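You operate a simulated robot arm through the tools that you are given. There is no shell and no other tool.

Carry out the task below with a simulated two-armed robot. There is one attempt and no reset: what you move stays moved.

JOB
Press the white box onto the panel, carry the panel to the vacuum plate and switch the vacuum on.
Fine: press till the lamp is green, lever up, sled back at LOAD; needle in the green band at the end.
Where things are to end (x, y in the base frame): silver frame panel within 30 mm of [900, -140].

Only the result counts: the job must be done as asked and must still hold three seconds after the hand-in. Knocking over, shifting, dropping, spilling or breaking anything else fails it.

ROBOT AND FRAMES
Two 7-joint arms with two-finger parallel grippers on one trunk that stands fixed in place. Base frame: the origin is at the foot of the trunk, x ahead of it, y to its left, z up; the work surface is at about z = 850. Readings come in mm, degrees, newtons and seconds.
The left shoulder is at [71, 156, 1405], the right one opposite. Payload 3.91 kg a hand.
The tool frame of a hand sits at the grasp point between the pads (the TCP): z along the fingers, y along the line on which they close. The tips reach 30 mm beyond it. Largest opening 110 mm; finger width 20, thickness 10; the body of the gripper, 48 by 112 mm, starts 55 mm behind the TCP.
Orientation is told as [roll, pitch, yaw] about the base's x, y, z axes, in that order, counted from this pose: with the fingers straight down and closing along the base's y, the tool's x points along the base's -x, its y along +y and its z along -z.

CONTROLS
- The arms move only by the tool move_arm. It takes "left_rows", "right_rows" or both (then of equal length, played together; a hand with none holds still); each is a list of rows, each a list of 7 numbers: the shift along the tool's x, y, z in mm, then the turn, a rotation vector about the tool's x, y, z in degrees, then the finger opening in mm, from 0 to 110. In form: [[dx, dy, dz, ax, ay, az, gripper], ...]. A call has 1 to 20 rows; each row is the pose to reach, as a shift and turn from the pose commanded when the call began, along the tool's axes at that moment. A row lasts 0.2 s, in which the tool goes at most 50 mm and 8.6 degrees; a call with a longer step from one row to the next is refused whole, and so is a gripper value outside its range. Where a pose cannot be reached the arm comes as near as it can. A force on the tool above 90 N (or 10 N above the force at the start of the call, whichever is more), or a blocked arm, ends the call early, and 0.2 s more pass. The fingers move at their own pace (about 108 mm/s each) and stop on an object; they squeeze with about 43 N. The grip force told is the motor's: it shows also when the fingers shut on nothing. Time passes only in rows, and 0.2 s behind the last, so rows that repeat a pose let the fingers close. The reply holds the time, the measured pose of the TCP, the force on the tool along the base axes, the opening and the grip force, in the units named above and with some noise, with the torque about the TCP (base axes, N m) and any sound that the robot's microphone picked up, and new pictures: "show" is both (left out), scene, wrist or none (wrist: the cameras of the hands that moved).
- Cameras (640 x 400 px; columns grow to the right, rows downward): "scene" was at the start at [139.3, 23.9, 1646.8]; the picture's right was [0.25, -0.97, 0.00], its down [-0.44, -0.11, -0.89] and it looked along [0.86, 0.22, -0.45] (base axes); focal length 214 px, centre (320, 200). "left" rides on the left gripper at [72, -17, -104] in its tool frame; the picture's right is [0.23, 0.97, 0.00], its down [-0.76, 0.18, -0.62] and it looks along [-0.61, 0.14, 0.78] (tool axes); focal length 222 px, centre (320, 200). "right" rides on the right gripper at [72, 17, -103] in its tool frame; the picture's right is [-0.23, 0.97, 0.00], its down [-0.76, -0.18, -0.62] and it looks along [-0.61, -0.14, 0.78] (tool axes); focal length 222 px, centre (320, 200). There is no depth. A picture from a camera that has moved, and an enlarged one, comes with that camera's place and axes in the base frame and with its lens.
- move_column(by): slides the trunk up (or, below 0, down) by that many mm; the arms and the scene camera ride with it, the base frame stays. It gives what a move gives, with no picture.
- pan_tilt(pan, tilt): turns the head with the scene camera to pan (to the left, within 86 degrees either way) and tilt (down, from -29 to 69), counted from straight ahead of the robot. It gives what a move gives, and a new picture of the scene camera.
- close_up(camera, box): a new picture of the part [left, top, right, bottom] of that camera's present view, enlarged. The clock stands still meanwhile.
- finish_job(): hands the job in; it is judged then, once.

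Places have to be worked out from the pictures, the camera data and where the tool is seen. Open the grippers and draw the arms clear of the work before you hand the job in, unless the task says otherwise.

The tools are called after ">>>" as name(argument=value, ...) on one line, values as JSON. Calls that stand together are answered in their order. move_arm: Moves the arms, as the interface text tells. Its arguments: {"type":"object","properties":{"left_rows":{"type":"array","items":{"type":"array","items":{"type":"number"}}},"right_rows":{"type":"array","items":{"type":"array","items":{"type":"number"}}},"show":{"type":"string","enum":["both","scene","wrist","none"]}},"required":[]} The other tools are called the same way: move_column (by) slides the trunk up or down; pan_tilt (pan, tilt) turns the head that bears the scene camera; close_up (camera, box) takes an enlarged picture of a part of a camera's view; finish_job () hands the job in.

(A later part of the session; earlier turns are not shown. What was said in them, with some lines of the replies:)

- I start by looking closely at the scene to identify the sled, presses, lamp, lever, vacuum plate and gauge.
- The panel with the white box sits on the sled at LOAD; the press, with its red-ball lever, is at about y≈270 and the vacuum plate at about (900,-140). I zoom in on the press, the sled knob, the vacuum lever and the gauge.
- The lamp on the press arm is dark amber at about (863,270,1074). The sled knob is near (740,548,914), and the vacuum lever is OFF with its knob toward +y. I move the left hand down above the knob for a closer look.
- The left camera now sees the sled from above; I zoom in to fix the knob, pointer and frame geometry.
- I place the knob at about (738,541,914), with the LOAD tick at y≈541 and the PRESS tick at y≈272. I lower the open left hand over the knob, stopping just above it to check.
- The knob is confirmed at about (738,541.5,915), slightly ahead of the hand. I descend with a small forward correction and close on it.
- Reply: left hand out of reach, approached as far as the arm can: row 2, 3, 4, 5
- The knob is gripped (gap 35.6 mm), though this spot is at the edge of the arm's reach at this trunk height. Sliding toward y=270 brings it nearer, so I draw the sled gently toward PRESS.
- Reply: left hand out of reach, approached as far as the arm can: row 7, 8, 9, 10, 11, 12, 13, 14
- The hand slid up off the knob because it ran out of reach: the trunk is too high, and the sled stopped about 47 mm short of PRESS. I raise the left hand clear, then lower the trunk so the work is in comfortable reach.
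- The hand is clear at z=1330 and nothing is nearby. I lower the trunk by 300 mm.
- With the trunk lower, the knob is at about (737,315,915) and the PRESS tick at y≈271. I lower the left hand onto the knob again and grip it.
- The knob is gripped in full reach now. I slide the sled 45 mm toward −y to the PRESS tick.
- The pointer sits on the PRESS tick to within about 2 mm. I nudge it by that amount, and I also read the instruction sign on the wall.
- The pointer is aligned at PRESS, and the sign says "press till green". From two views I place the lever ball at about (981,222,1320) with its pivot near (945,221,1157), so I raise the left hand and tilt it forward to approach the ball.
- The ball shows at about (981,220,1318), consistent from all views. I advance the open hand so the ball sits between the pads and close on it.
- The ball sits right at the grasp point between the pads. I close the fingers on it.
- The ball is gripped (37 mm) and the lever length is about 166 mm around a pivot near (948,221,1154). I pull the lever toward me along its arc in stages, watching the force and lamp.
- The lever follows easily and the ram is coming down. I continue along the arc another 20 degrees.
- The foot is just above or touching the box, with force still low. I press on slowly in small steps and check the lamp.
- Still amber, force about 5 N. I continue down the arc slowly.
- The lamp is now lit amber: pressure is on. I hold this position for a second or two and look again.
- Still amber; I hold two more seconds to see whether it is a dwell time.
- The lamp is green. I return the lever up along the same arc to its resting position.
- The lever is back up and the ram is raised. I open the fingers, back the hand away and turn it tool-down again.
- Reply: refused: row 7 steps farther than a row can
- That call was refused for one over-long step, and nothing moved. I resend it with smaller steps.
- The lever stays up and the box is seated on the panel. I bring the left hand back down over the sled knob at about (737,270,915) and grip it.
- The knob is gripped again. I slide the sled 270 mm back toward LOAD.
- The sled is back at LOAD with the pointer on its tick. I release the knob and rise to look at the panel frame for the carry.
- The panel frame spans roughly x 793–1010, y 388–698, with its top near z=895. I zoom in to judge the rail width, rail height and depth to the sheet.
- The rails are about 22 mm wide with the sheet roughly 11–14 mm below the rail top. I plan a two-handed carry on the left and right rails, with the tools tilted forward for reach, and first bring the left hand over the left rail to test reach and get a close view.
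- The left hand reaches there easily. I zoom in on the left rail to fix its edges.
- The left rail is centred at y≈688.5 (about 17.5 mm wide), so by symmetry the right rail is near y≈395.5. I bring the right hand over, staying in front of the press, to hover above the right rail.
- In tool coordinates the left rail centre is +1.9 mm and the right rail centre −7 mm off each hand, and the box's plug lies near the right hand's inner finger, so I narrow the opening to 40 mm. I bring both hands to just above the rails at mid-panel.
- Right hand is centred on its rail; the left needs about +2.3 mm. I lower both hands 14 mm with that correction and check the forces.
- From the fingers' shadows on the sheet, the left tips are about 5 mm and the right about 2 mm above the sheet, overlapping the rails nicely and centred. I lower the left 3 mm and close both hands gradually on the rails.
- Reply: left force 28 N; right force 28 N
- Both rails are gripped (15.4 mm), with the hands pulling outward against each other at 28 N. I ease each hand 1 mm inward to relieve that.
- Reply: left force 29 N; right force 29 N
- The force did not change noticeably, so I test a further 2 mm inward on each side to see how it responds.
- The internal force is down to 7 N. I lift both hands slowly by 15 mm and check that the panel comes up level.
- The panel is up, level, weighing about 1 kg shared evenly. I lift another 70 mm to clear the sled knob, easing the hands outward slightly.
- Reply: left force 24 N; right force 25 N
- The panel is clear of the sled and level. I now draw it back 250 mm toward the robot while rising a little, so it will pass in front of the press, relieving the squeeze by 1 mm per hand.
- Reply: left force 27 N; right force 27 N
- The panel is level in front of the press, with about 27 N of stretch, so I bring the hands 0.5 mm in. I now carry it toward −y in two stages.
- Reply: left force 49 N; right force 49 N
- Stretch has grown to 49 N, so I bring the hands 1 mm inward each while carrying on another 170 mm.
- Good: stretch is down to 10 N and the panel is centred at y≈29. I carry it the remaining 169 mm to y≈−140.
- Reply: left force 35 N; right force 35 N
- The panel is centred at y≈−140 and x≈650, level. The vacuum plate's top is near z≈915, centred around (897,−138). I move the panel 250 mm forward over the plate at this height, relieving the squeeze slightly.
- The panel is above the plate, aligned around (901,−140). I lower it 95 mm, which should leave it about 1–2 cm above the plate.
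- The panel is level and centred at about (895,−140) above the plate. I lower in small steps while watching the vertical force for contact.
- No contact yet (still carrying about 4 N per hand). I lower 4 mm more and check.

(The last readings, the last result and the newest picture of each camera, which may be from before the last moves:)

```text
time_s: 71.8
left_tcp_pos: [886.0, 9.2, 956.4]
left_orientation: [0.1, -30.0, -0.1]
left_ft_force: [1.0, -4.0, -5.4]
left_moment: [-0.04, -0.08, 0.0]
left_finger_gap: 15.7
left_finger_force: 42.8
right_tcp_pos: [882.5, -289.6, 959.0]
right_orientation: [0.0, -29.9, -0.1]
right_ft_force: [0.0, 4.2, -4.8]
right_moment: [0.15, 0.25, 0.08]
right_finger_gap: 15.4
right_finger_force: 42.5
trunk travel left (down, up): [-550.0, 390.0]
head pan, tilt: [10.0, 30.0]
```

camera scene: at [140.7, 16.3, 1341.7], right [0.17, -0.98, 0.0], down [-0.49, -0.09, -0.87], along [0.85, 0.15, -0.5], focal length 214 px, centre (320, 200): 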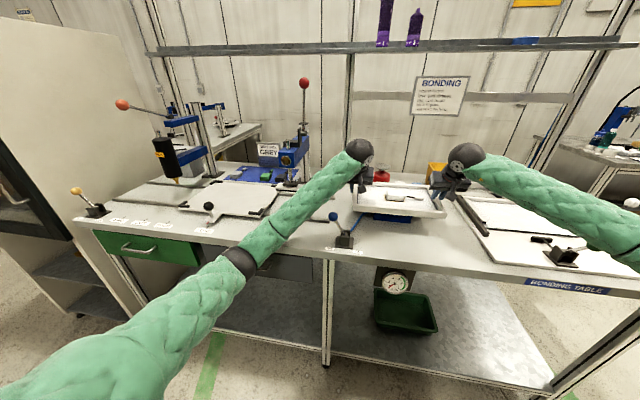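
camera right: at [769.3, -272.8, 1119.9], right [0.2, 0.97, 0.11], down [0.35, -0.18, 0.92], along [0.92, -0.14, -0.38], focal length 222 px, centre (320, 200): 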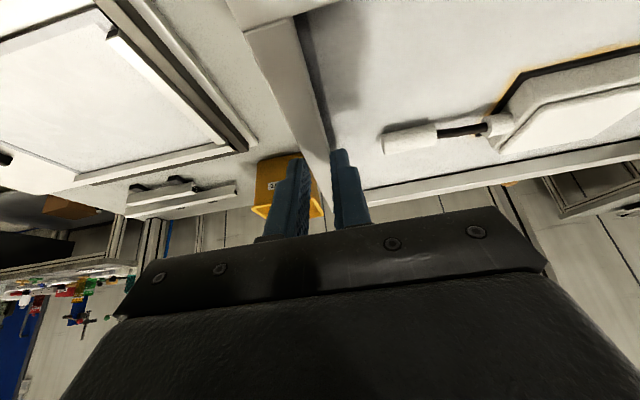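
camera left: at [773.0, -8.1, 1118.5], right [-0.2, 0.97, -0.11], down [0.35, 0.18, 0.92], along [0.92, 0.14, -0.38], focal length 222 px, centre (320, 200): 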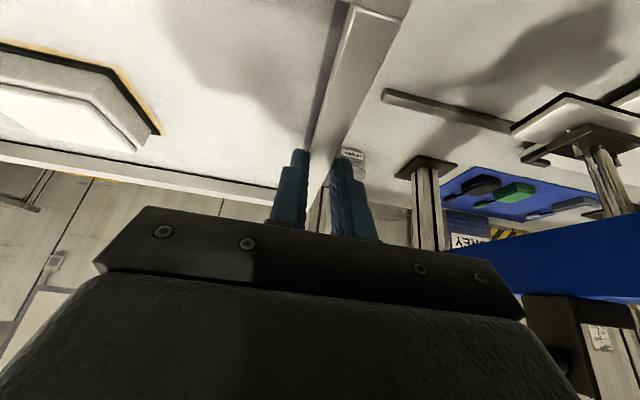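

Still hanging freely. Another 4 mm down.

>>> move_arm(left_rows=[[1, 0, 1.7, 0, 0, 0, 5], [2, 0, 3.5, 0, 0, 0, 5], [2, 0, 3.5, 0, 0, 0, 5]], right_rows=[[1, 0, 1.7, 0, 0, 0, 5], [2, 0, 3.5, 0, 0, 0, 5], [2, 0, 3.5, 0, 0, 0, 5]], show="none")

>>> close_up(camera="scene", box=[340, 170, 460, 240])

```text
time_s: 72.7
left_tcp_pos: [886.7, 8.6, 955.6]
left_orientation: [-0.2, -30.2, 0.2]
left_ft_force: [9.5, -11.5, 16.2]
left_moment: [-0.31, -0.74, -0.15]
left_finger_gap: 15.7
left_finger_force: 43.0
right_tcp_pos: [882.8, -289.4, 954.9]
right_orientation: [0.0, -30.1, -0.1]
right_ft_force: [9.7, 5.7, 5.8]
right_moment: [0.2, -1.12, 0.02]
right_finger_gap: 15.7
right_finger_force: 42.8
trunk travel left (down, up): [-550.0, 390.0]
head pan, tilt: [10.0, 30.0]
```

```text
5.33 times, centred on (400, 205) of scene
camera zoom: at [139.3, 16.2, 1342.3], right [0.17, -0.98, 0.0], down [-0.49, -0.09, -0.87], along [0.85, 0.15, -0.5], focal length 1144 px, centre (-107, 173)
```

zoom: 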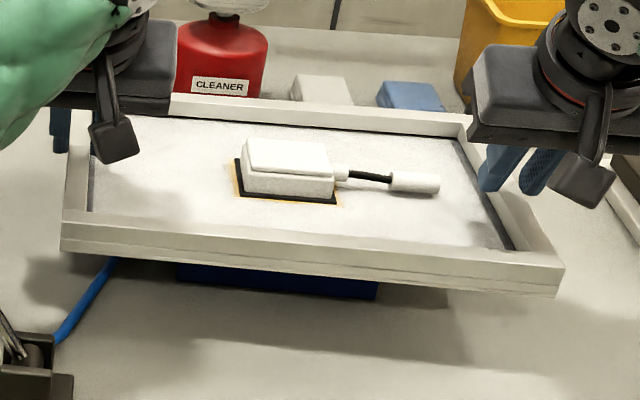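

Contact: the panel rests on the plate with a light press. I ease up by about 0.8 mm to relax the contact force, then open both hands.

>>> move_arm(left_rows=[[-0.4, 0, -0.7, 0, 0, 0, 5], [-0.4, 0, -0.7, 0, 0, 0, 5]], right_rows=[[-0.2, 0, -0.3, 0, 0, 0, 5], [-0.2, 0, -0.3, 0, 0, 0, 5]], show="none")

```text
time_s: 73.2
left_tcp_pos: [885.6, 9.7, 956.6]
left_orientation: [-0.1, -30.2, 0.1]
left_ft_force: [15.7, -8.8, 24.5]
left_moment: [-0.28, -1.19, -0.12]
left_finger_gap: 15.4
left_finger_force: 43.1
right_tcp_pos: [882.4, -288.3, 954.8]
right_orientation: [0.2, -30.1, 0.0]
right_ft_force: [12.2, 5.1, 8.9]
right_moment: [0.15, -1.32, -0.04]
right_finger_gap: 15.8
right_finger_force: 43.5
trunk travel left (down, up): [-550.0, 390.0]
head pan, tilt: [10.0, 30.0]
```

The forces were still settling upward; I ease the left up another 1.2 mm and the right 0.6 mm.

>>> move_arm(left_rows=[[-0.6, 0, -1, 0, 0, 0, 5], [-0.6, 0, -1, 0, 0, 0, 5], [-0.6, 0, -1, 0, 0, 0, 5]], right_rows=[[-0.3, 0, -0.5, 0, 0, 0, 5], [-0.3, 0, -0.5, 0, 0, 0, 5], [-0.3, 0, -0.5, 0, 0, 0, 5]], show="none")

```text
time_s: 74.0
left_tcp_pos: [885.6, 9.2, 955.7]
left_orientation: [0.0, -30.1, 0.1]
left_ft_force: [23.3, -5.0, 19.9]
left_moment: [-0.08, -1.18, -0.07]
left_finger_gap: 15.5
left_finger_force: 42.9
right_tcp_pos: [882.4, -289.4, 955.4]
right_orientation: [-0.1, -30.0, 0.0]
right_ft_force: [5.0, 3.4, 10.9]
right_moment: [0.14, -0.42, 0.11]
right_finger_gap: 15.6
right_finger_force: 42.7
trunk travel left (down, up): [-550.0, 390.0]
head pan, tilt: [10.0, 30.0]
```

Still pressing lightly. One more small relief before release.

>>> move_arm(left_rows=[[-0.8, 0, -0.7, 0, 0, 0, 5], [-0.8, 0, -0.7, 0, 0, 0, 5], [-0.8, 0, -0.7, 0, 0, 0, 5]], right_rows=[[-0.3, 0, -0.5, 0, 0, 0, 5], [-0.3, 0, -0.5, 0, 0, 0, 5], [-0.3, 0, -0.5, 0, 0, 0, 5]], show="none")

```text
time_s: 74.8
left_tcp_pos: [884.8, 8.1, 956.4]
left_orientation: [0.1, -29.9, -0.1]
left_ft_force: [3.7, 2.0, 0.6]
left_moment: [0.06, -1.04, 0.03]
left_finger_gap: 15.6
left_finger_force: 43.1
right_tcp_pos: [883.6, -289.0, 956.0]
right_orientation: [0.0, -30.0, -0.1]
right_ft_force: [-1.0, -1.9, 10.7]
right_moment: [-0.02, -0.03, 0.04]
right_finger_gap: 15.7
right_finger_force: 43.0
trunk travel left (down, up): [-550.0, 390.0]
head pan, tilt: [10.0, 30.0]
```

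Forces are nearly zero. I open both hands gently and lift them straight up off the rails.

>>> move_arm(left_rows=[[0, 0, 0, 0, 0, 0, 16], [0, 0, 0, 0, 0, 0, 24], [0, 0, 0, 0, 0, 0, 34], [0, 0, 0, 0, 0, 0, 34], [-5, 0, -8.7, 0, 0, 0, 34], [-15, 0, -26, 0, 0, 0, 34], [-30, 0, -52, 0, 0, 0, 34], [-50, 0, -86.6, 0, 0, 0, 34]], right_rows=[[0, 0, 0, 0, 0, 0, 16], [0, 0, 0, 0, 0, 0, 24], [0, 0, 0, 0, 0, 0, 34], [0, 0, 0, 0, 0, 0, 34], [-5, 0, -8.7, 0, 0, 0, 34], [-15, 0, -26, 0, 0, 0, 34], [-30, 0, -52, 0, 0, 0, 34], [-50, 0, -86.6, 0, 0, 0, 34]], show="both")

>>> close_up(camera="scene", box=[320, 150, 480, 260])

```text
time_s: 76.7
left_tcp_pos: [885.0, 10.7, 1057.9]
left_orientation: [0.0, -30.0, 0.0]
left_ft_force: [-0.8, -0.2, 0.1]
left_moment: [0.01, -0.02, 0.03]
left_finger_gap: 34.3
left_finger_force: 0.0
right_tcp_pos: [881.3, -287.3, 1056.9]
right_orientation: [0.0, -30.1, 0.0]
right_ft_force: [0.0, -0.7, 0.7]
right_moment: [-0.05, 0.02, 0.0]
right_finger_gap: 34.2
right_finger_force: 0.0
trunk travel left (down, up): [-550.0, 390.0]
head pan, tilt: [10.0, 30.0]
camera scene: at [138.4, 17.8, 1341.8], right [0.17, -0.98, 0.0], down [-0.49, -0.09, -0.87], along [0.85, 0.15, -0.5], focal length 214 px, centre (320, 200)
camera right: at [767.3, -271.3, 1108.9], right [0.2, 0.97, 0.11], down [0.35, -0.18, 0.92], along [0.92, -0.14, -0.37], focal length 222 px, centre (320, 200)
camera left: at [771.4, -6.8, 1110.8], right [-0.2, 0.97, -0.11], down [0.35, 0.18, 0.92], along [0.92, 0.14, -0.37], focal length 222 px, centre (320, 200)
```

scene: 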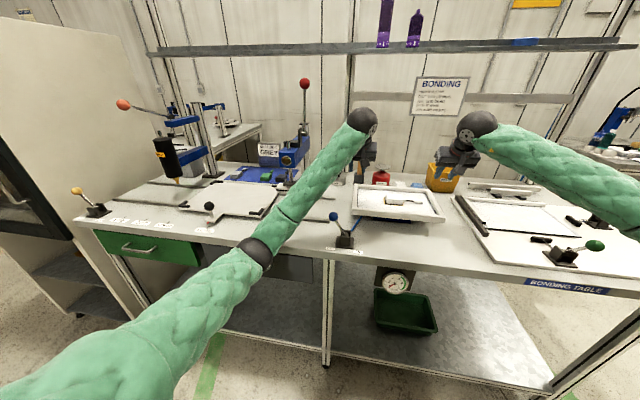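
right: 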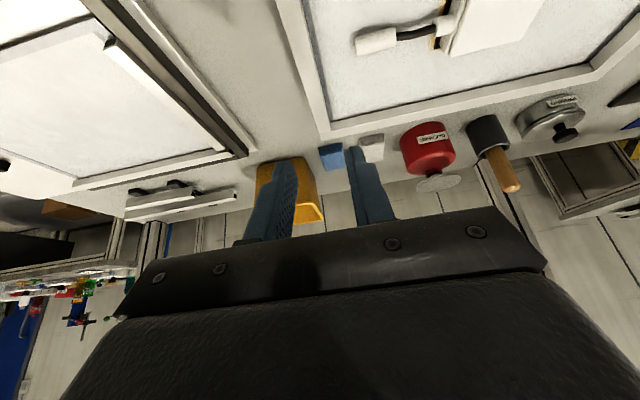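
left: 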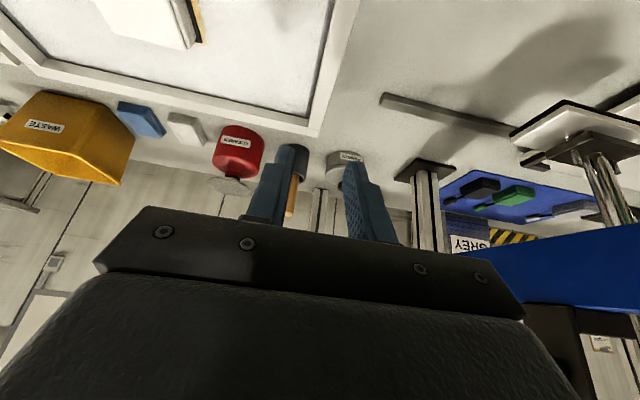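

```text
3.64 times, centred on (400, 205) of scene
camera zoom: at [138.4, 17.8, 1341.8], right [0.17, -0.98, 0.0], down [-0.49, -0.09, -0.87], along [0.85, 0.15, -0.5], focal length 780 px, centre (29, 182)
```

zoom: 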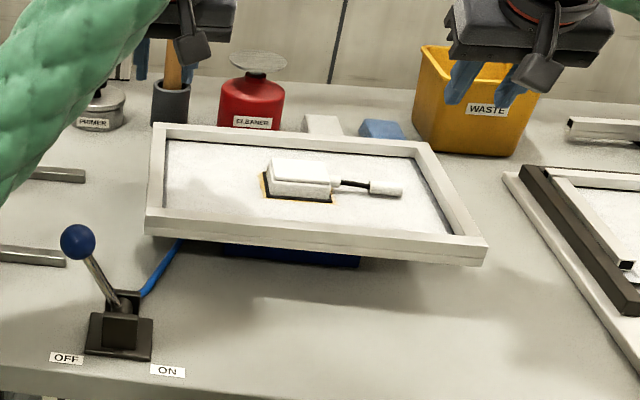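

The panel lies flat on the plate, centred at about (897,−138). I place the vacuum knob at about (703,74,955), with its pivot near (706,31,880). I draw both hands back, bringing the left above the knob with the tool pointing down.

>>> move_arm(left_rows=[[26, 11, -20, 0, 5, 0, 50], [52, 22, -40, 0, 10, 0, 60], [79, 33, -58, 0, 15, 0, 60], [105, 44, -74, 0, 20, 0, 60], [131, 55, -90, 0, 25, 0, 60], [147, 65, -110, 0, 30, 0, 60]], right_rows=[[24, 0, -25, 0, 5, 0, 60], [48, 0, -50, 0, 10, 0, 60], [72, 0, -75, 0, 15, 0, 60], [96, 0, -100, 0, 20, 0, 60], [120, 0, -126, 0, 25, 0, 60], [143, 0, -152, 0, 30, 0, 60]], show="both")

>>> close_up(camera="left", box=[200, 20, 440, 200])

>>> close_up(camera="scene", box=[300, 170, 460, 300])

```text
time_s: 78.0
left_tcp_pos: [702.0, 72.2, 1080.2]
left_orientation: [0.0, 0.0, 0.0]
left_ft_force: [-0.1, 0.5, -0.3]
left_moment: [0.01, -0.07, 0.03]
left_finger_gap: 59.8
left_finger_force: 0.0
right_tcp_pos: [681.2, -288.2, 1117.2]
right_orientation: [0.0, 0.1, 0.0]
right_ft_force: [-0.9, 0.0, -0.5]
right_moment: [0.01, -0.01, 0.0]
right_finger_gap: 59.7
right_finger_force: 0.1
trunk travel left (down, up): [-550.0, 390.0]
head pan, tilt: [10.0, 30.0]
camera scene: at [138.1, 16.8, 1342.0], right [0.17, -0.98, 0.0], down [-0.49, -0.09, -0.87], along [0.85, 0.15, -0.5], focal length 214 px, centre (320, 200)
camera right: at [608.0, -272.5, 1220.8], right [0.23, 0.97, 0.0], down [0.76, -0.18, 0.62], along [0.61, -0.14, -0.78], focal length 222 px, centre (320, 200)
camera left: at [629.5, 56.4, 1183.6], right [-0.23, 0.97, 0.0], down [0.76, 0.18, 0.62], along [0.61, 0.14, -0.78], focal length 222 px, centre (320, 200)
```

scene: 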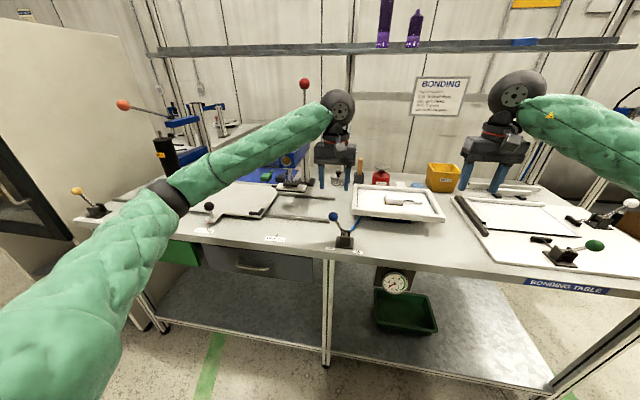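
right: 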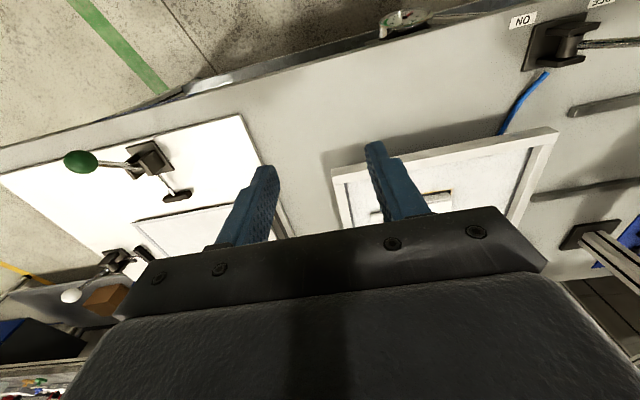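
left: 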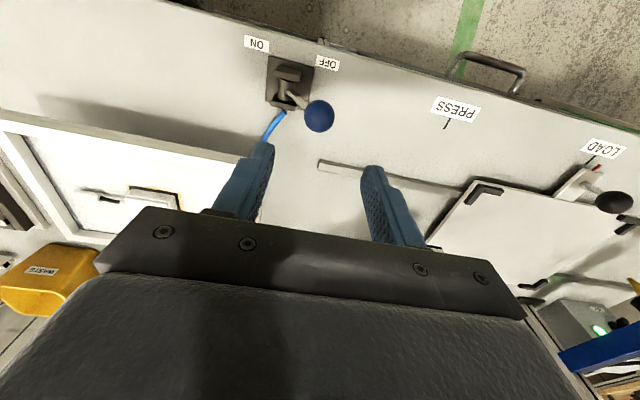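

```text
2.22 times, centred on (320, 110) of left
camera zoom: at [629.5, 56.4, 1183.6], right [-0.23, 0.97, 0.0], down [0.76, 0.18, 0.62], along [0.61, 0.14, -0.78], focal length 494 px, centre (320, 400)
```

zoom: 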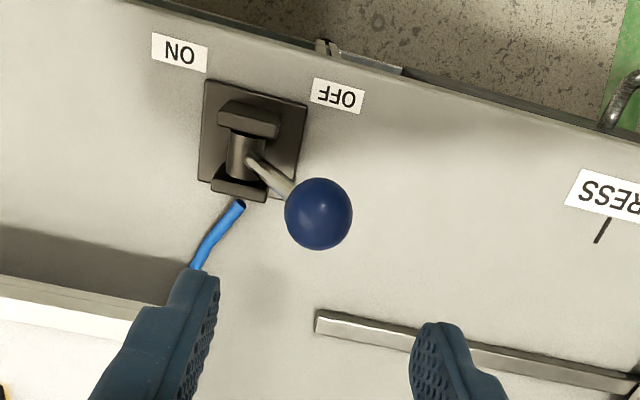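

```text
3.08 times, centred on (380, 235) of scene
camera zoom: at [138.1, 16.8, 1342.0], right [0.17, -0.98, 0.0], down [-0.49, -0.09, -0.87], along [0.85, 0.15, -0.5], focal length 660 px, centre (135, 92)
```

zoom: 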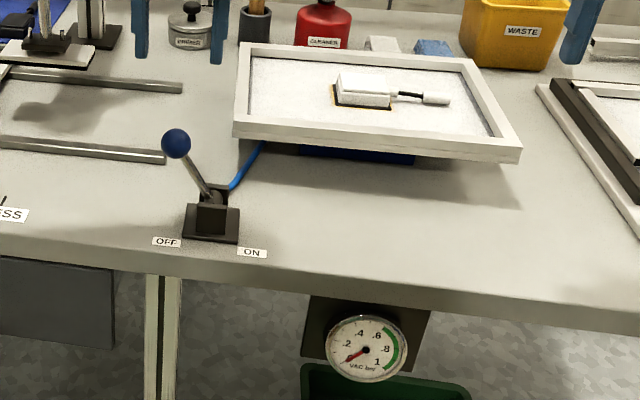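

The knob is confirmed at (702,73,955), radius 15 mm. I lower the open left hand around it, keeping the fingertips at ball height, and narrow the fingers.

>>> move_arm(left_rows=[[-1, 1, 40, 0, 0, 0, 60], [-1, 1, 75, 0, 0, 0, 60], [-1, 1, 102, 0, 0, 0, 60], [-1, 1, 102, 0, 0, 0, 38], [-1, 1, 102, 0, 0, 0, 36]], show="both")

>>> close_up(camera="left", box=[220, 40, 420, 220])

```text
time_s: 79.2
left_tcp_pos: [704.8, 73.4, 974.9]
left_orientation: [0.0, 0.0, 0.0]
left_ft_force: [-0.9, -0.1, -0.6]
left_moment: [-0.02, -0.02, 0.0]
left_finger_gap: 35.7
left_finger_force: 0.0
right_tcp_pos: [681.8, -288.4, 1115.3]
right_orientation: [0.0, 0.1, 0.0]
right_ft_force: [-1.2, -0.1, 0.4]
right_moment: [0.01, 0.0, 0.01]
right_finger_gap: 60.0
right_finger_force: 0.0
trunk travel left (down, up): [-550.0, 390.0]
head pan, tilt: [10.0, 30.0]
camera scene: at [139.9, 16.6, 1341.7], right [0.17, -0.98, 0.0], down [-0.49, -0.09, -0.87], along [0.85, 0.15, -0.5], focal length 214 px, centre (320, 200)
camera left: at [632.8, 57.2, 1078.6], right [-0.23, 0.97, 0.0], down [0.76, 0.18, 0.62], along [0.61, 0.14, -0.78], focal length 222 px, centre (320, 200)
```

scene: 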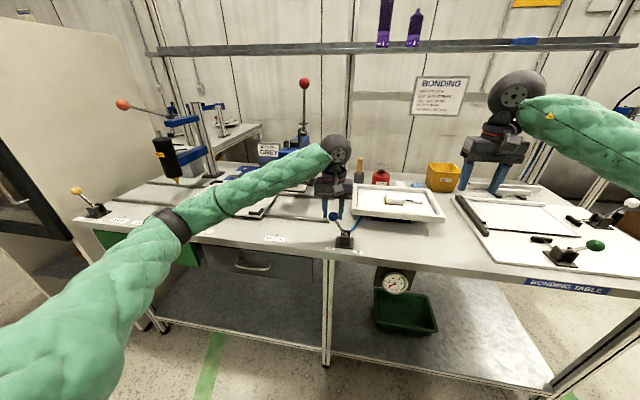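
left: 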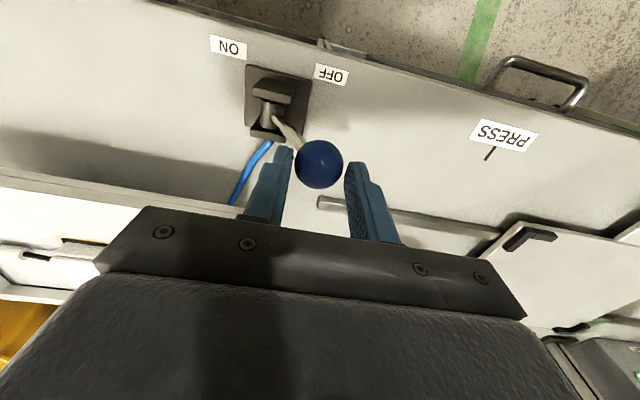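

```text
2.22 times, centred on (320, 130) of left
camera zoom: at [632.8, 57.2, 1078.6], right [-0.23, 0.97, 0.0], down [0.76, 0.18, 0.62], along [0.61, 0.14, -0.78], focal length 494 px, centre (320, 356)
```

zoom: 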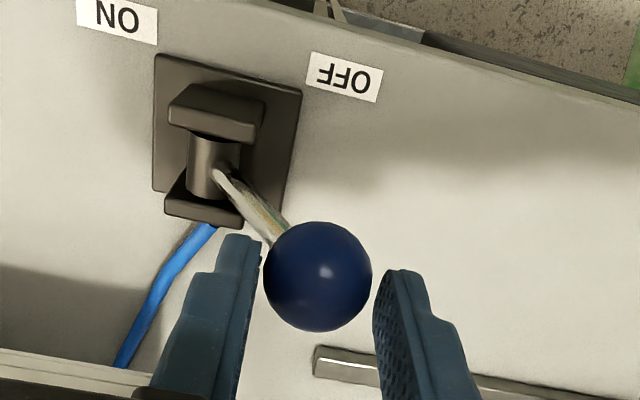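

The ball is between the fingers. I push the lever from OFF across to ON (−y) and watch the force.

>>> move_arm(left_rows=[[1, -10, 0, 0, 0, 0, 36], [2, -25, -4, 0, 0, 0, 36], [2, -40, -8, 0, 0, 0, 36], [2, -55, -6, 0, 0, 0, 36], [2, -70, -2, 0, 0, 0, 36], [2, -80, 0, 0, 0, 0, 36], [2, -86, 0, 0, 0, 0, 36]], show="both")

>>> close_up(camera="scene", box=[300, 170, 460, 300])

>>> close_up(camera="left", box=[220, 40, 420, 220])

```text
time_s: 80.8
left_tcp_pos: [701.3, -11.5, 975.6]
left_orientation: [-0.1, 0.1, 0.0]
left_ft_force: [0.6, 0.1, 0.3]
left_moment: [0.01, 0.01, 0.03]
left_finger_gap: 36.2
left_finger_force: 0.0
right_tcp_pos: [682.7, -288.4, 1116.7]
right_orientation: [0.0, 0.0, 0.0]
right_ft_force: [0.0, -0.3, 0.4]
right_moment: [-0.04, 0.04, 0.01]
right_finger_gap: 60.3
right_finger_force: 0.1
trunk travel left (down, up): [-550.0, 390.0]
head pan, tilt: [10.0, 30.0]
camera scene: at [139.7, 16.4, 1341.8], right [0.17, -0.98, 0.0], down [-0.49, -0.09, -0.87], along [0.85, 0.15, -0.5], focal length 214 px, centre (320, 200)
camera left: at [629.6, -28.0, 1078.8], right [-0.23, 0.97, 0.0], down [0.76, 0.18, 0.62], along [0.61, 0.14, -0.78], focal length 222 px, centre (320, 200)
```

scene: 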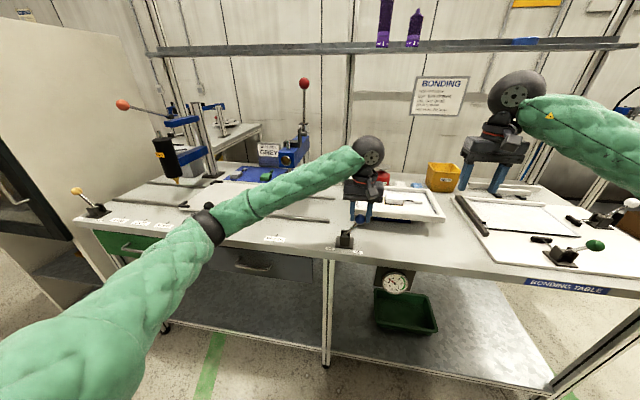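
left: 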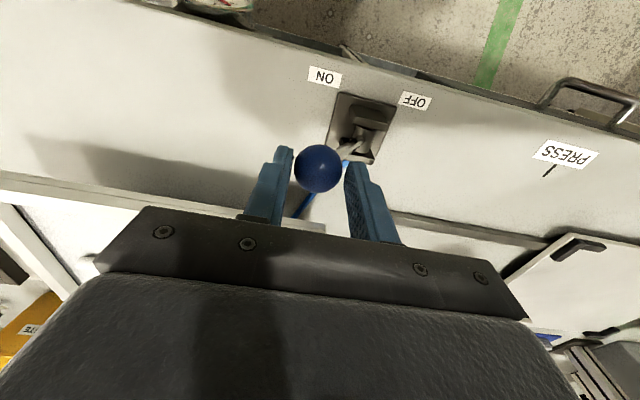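

```text
3.08 times, centred on (380, 235) of scene
camera zoom: at [139.7, 16.4, 1341.8], right [0.17, -0.98, 0.0], down [-0.49, -0.09, -0.87], along [0.85, 0.15, -0.5], focal length 660 px, centre (135, 92)
```

zoom: 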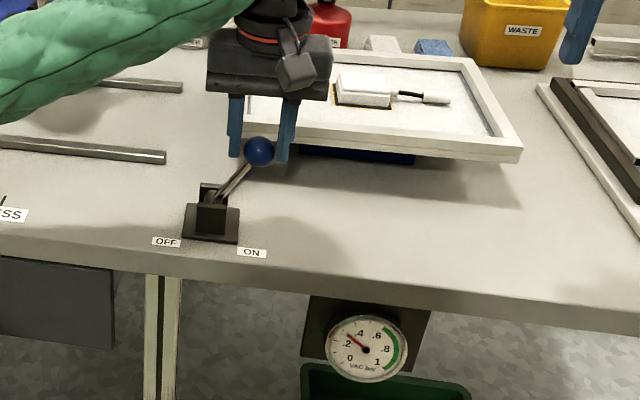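

```text
2.22 times, centred on (320, 130) of left
camera zoom: at [629.6, -28.0, 1078.8], right [-0.23, 0.97, 0.0], down [0.76, 0.18, 0.62], along [0.61, 0.14, -0.78], focal length 494 px, centre (320, 356)
```

zoom: 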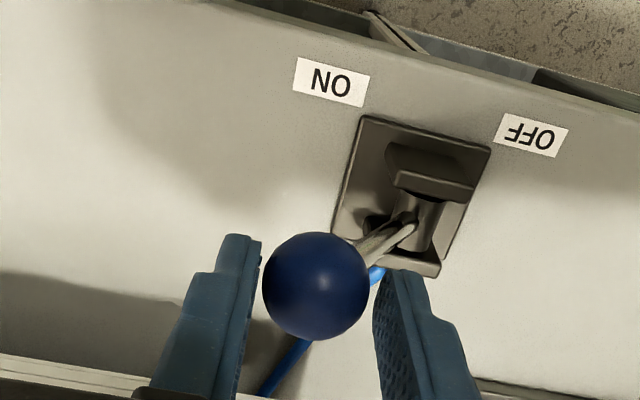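

The lever has snapped to ON and the needle is rising (about 0.3). I raise the left hand clear and let time pass to see where the needle settles.

>>> move_arm(left_rows=[[0, 0, 0, 0, 0, 0, 50], [0, 0, -20, 0, 0, 0, 60], [0, 0, -55, 0, 0, 0, 60], [0, 0, -95, 0, 0, 0, 60], [0, 0, -140, 0, 0, 0, 60], [30, 20, -170, 0, 0, 0, 60], [60, 50, -190, 0, 0, 0, 60], [80, 90, -200, 0, 0, 0, 60], [100, 130, -210, 0, 0, 0, 60]], show="scene")

>>> close_up(camera="scene", box=[370, 260, 425, 305])

>>> close_up(camera="scene", box=[300, 160, 480, 300])

```text
time_s: 82.8
left_tcp_pos: [601.0, 117.2, 1186.2]
left_orientation: [-0.1, 0.0, -0.1]
left_ft_force: [0.7, -0.2, 0.3]
left_moment: [-0.03, -0.02, -0.01]
left_finger_gap: 60.1
left_finger_force: 0.0
right_tcp_pos: [681.4, -288.8, 1117.9]
right_orientation: [0.0, 0.0, 0.0]
right_ft_force: [-0.6, 1.1, 0.5]
right_moment: [-0.03, -0.01, -0.01]
right_finger_gap: 60.2
right_finger_force: 0.1
trunk travel left (down, up): [-550.0, 390.0]
head pan, tilt: [10.0, 30.0]
camera scene: at [138.5, 17.5, 1342.0], right [0.17, -0.98, 0.0], down [-0.49, -0.09, -0.87], along [0.85, 0.15, -0.5], focal length 214 px, centre (320, 200)
```

scene: 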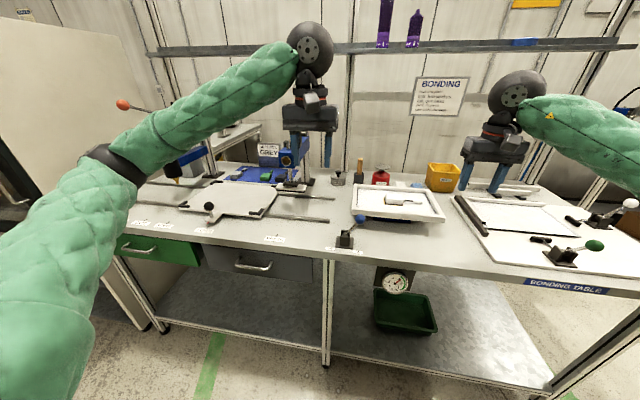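

```text
8.89 times, centred on (398, 282) of scene
camera zoom: at [138.5, 17.5, 1342.0], right [0.17, -0.98, 0.0], down [-0.49, -0.09, -0.87], along [0.85, 0.15, -0.5], focal length 1906 px, centre (-369, -533)
```

zoom: 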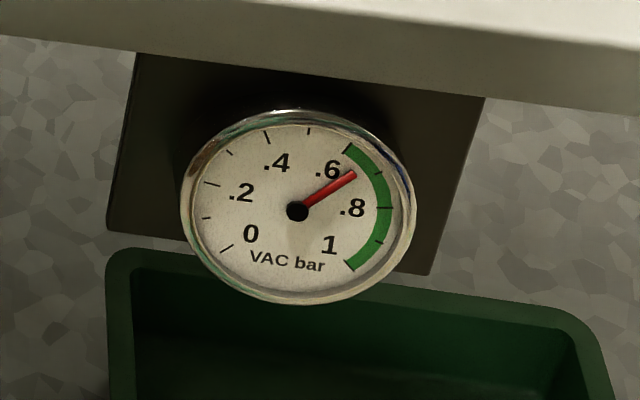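

```text
2.86 times, centred on (390, 230) of scene
camera zoom: at [138.5, 17.5, 1342.0], right [0.17, -0.98, 0.0], down [-0.49, -0.09, -0.87], along [0.85, 0.15, -0.5], focal length 613 px, centre (120, 114)
```

zoom: 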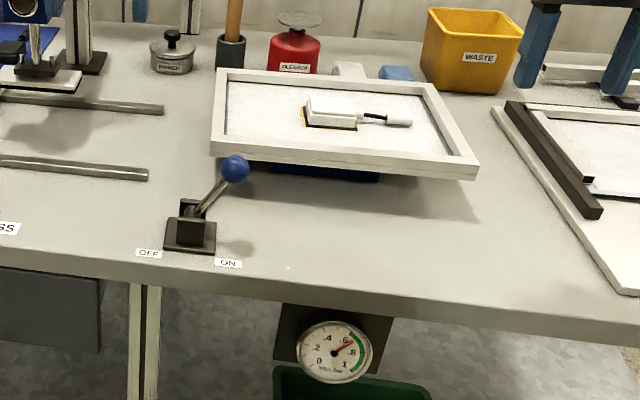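

The needle has reached the green band (about 0.67) and is still climbing. I open both grippers fully and draw the arms up and back clear of the work.

>>> move_arm(left_rows=[[10, 10, -30, 0, 0, 0, 80], [20, 20, -65, 0, 0, 0, 110], [30, 40, -100, 0, 0, 0, 110], [40, 60, -135, 0, 0, 0, 110], [50, 80, -165, 0, 0, 0, 110], [50, 80, -165, 0, 0, 0, 110]], right_rows=[[10, 0, -40, 0, 0, 0, 80], [25, 0, -80, 0, 0, 0, 110], [45, 0, -120, 0, 0, 0, 110], [70, 0, -160, 0, 0, 0, 110], [95, 0, -195, 0, 0, 0, 110], [110, 0, -220, 0, 0, 0, 110]], show="scene")

>>> close_up(camera="scene", box=[370, 260, 425, 305])

>>> close_up(camera="scene", box=[170, 60, 340, 250])

>>> close_up(camera="scene", box=[340, 170, 460, 240])

```text
time_s: 84.2
left_tcp_pos: [553.5, 198.9, 1349.8]
left_orientation: [-0.1, 0.1, 0.1]
left_ft_force: [-0.5, 0.8, -0.2]
left_moment: [-0.01, -0.03, 0.0]
left_finger_gap: 110.1
left_finger_force: 0.0
right_tcp_pos: [573.9, -286.7, 1335.9]
right_orientation: [0.1, 0.1, 0.0]
right_ft_force: [0.7, -0.2, -0.2]
right_moment: [0.01, 0.02, -0.02]
right_finger_gap: 109.9
right_finger_force: 0.2
trunk travel left (down, up): [-550.0, 390.0]
head pan, tilt: [10.0, 30.0]
camera scene: at [139.7, 17.1, 1341.6], right [0.17, -0.98, 0.0], down [-0.49, -0.09, -0.87], along [0.85, 0.15, -0.5], focal length 214 px, centre (320, 200)
```

scene: 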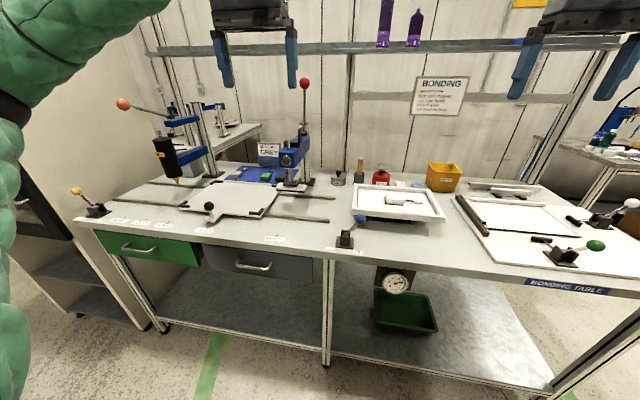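

```text
8.89 times, centred on (398, 282) of scene
camera zoom: at [139.7, 17.1, 1341.6], right [0.17, -0.98, 0.0], down [-0.49, -0.09, -0.87], along [0.85, 0.15, -0.5], focal length 1906 px, centre (-369, -533)
```

zoom: 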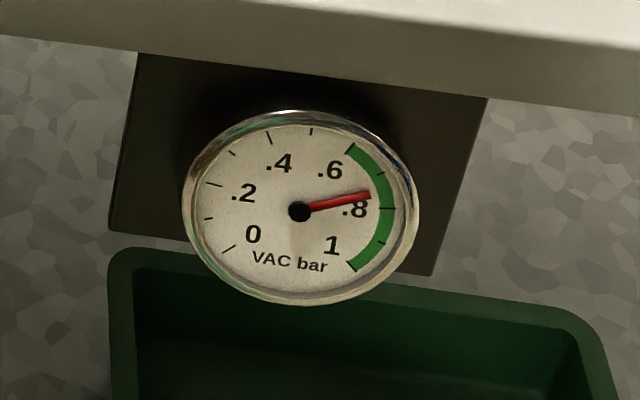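

```text
2.11 times, centred on (255, 155) of scene
camera zoom: at [139.7, 17.1, 1341.6], right [0.17, -0.98, 0.0], down [-0.49, -0.09, -0.87], along [0.85, 0.15, -0.5], focal length 452 px, centre (457, 295)
```

zoom: 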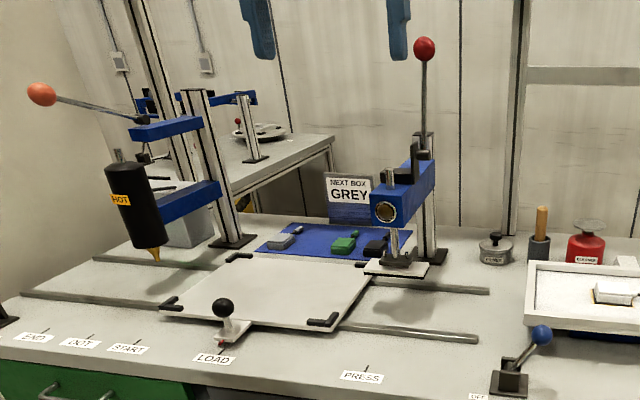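

```text
5.33 times, centred on (400, 205) of scene
camera zoom: at [139.7, 17.1, 1341.6], right [0.17, -0.98, 0.0], down [-0.49, -0.09, -0.87], along [0.85, 0.15, -0.5], focal length 1144 px, centre (-107, 173)
```

zoom: 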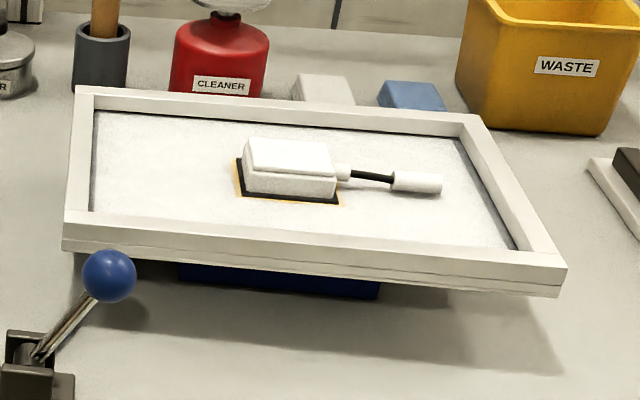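

The needle reads about 0.77, the press lever is up, and the panel is flat with the box bonded. I check the sled pointer and wait a couple more seconds to confirm the needle is stable.

>>> move_arm(left_rows=[[0, 0, 0, 0, 0, 0, 110], [0, 0, 0, 0, 0, 0, 110], [0, 0, 0, 0, 0, 0, 110], [0, 0, 0, 0, 0, 0, 110], [0, 0, 0, 0, 0, 0, 110], [0, 0, 0, 0, 0, 0, 110], [0, 0, 0, 0, 0, 0, 110], [0, 0, 0, 0, 0, 0, 110], [0, 0, 0, 0, 0, 0, 110], [0, 0, 0, 0, 0, 0, 110], [0, 0, 0, 0, 0, 0, 110], [0, 0, 0, 0, 0, 0, 110], [0, 0, 0, 0, 0, 0, 110], [0, 0, 0, 0, 0, 0, 110], [0, 0, 0, 0, 0, 0, 110]], show="none")

>>> close_up(camera="scene", box=[370, 260, 425, 305])

>>> close_up(camera="scene", box=[180, 190, 250, 245])

```text
time_s: 87.5
left_tcp_pos: [552.0, 198.3, 1349.6]
left_orientation: [-0.1, -0.1, 0.0]
left_ft_force: [0.1, 0.3, -0.1]
left_moment: [0.0, 0.0, 0.03]
left_finger_gap: 110.1
left_finger_force: 0.1
right_tcp_pos: [573.9, -287.5, 1337.2]
right_orientation: [0.0, 0.0, 0.0]
right_ft_force: [-0.6, -0.7, 0.7]
right_moment: [0.03, 0.01, -0.04]
right_finger_gap: 110.0
right_finger_force: 0.0
trunk travel left (down, up): [-550.0, 390.0]
head pan, tilt: [10.0, 30.0]
```

```text
8.89 times, centred on (398, 282) of scene
camera zoom: at [139.5, 16.6, 1341.8], right [0.17, -0.98, 0.0], down [-0.49, -0.09, -0.87], along [0.85, 0.15, -0.5], focal length 1906 px, centre (-369, -533)
```

zoom: 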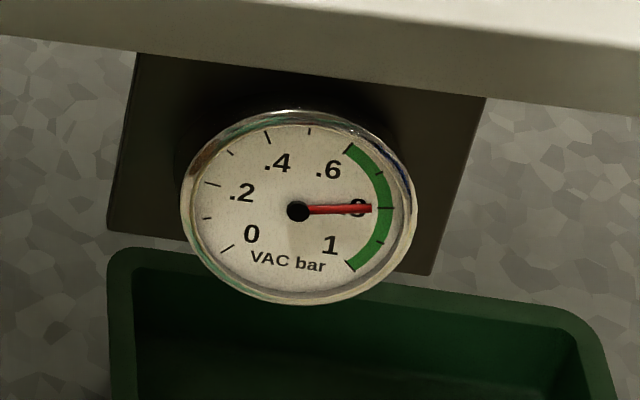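

```text
7.27 times, centred on (215, 218) of scene
camera zoom: at [139.5, 16.6, 1341.8], right [0.17, -0.98, 0.0], down [-0.49, -0.09, -0.87], along [0.85, 0.15, -0.5], focal length 1560 px, centre (1084, 73)
```

zoom: 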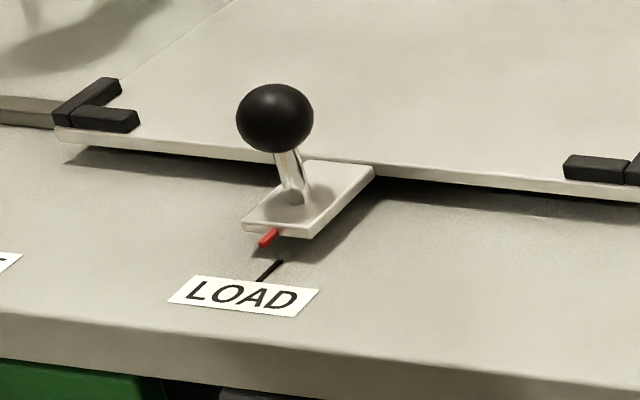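

All checks hold: the needle is steady at about 0.8 in the green band, the sled is at LOAD, and the press lever is up. The panel is at about (897,−138) on the plate and the arms are clear with grippers open, so I hand in the job.

>>> finish_job()

```text
The job is handed in.
```

The job is done and handed in. I haven't seen a verdict, so this is what the last pictures showed:

- **Pressing:** the white box was pressed onto the panel until the lamp turned green. The press lever is back up.
- **Sled:** it is back at LOAD, with the pointer within about 1 mm of its tick.
- **Panel:** it lies flat on the vacuum plate, centred at about (897, −138). That is a few mm from the target of (900, −140).
- **Vacuum:** it is switched on, and the needle had levelled off at about 0.8 bar, inside the green band.
- **Arms:** both are clear of the work with the grippers open.

On the first slide toward PRESS the left hand slipped off the sled knob, because the trunk was too high for the reach. I lowered the trunk by 300 mm and finished the slide from there. I saw nothing knocked over or shifted.
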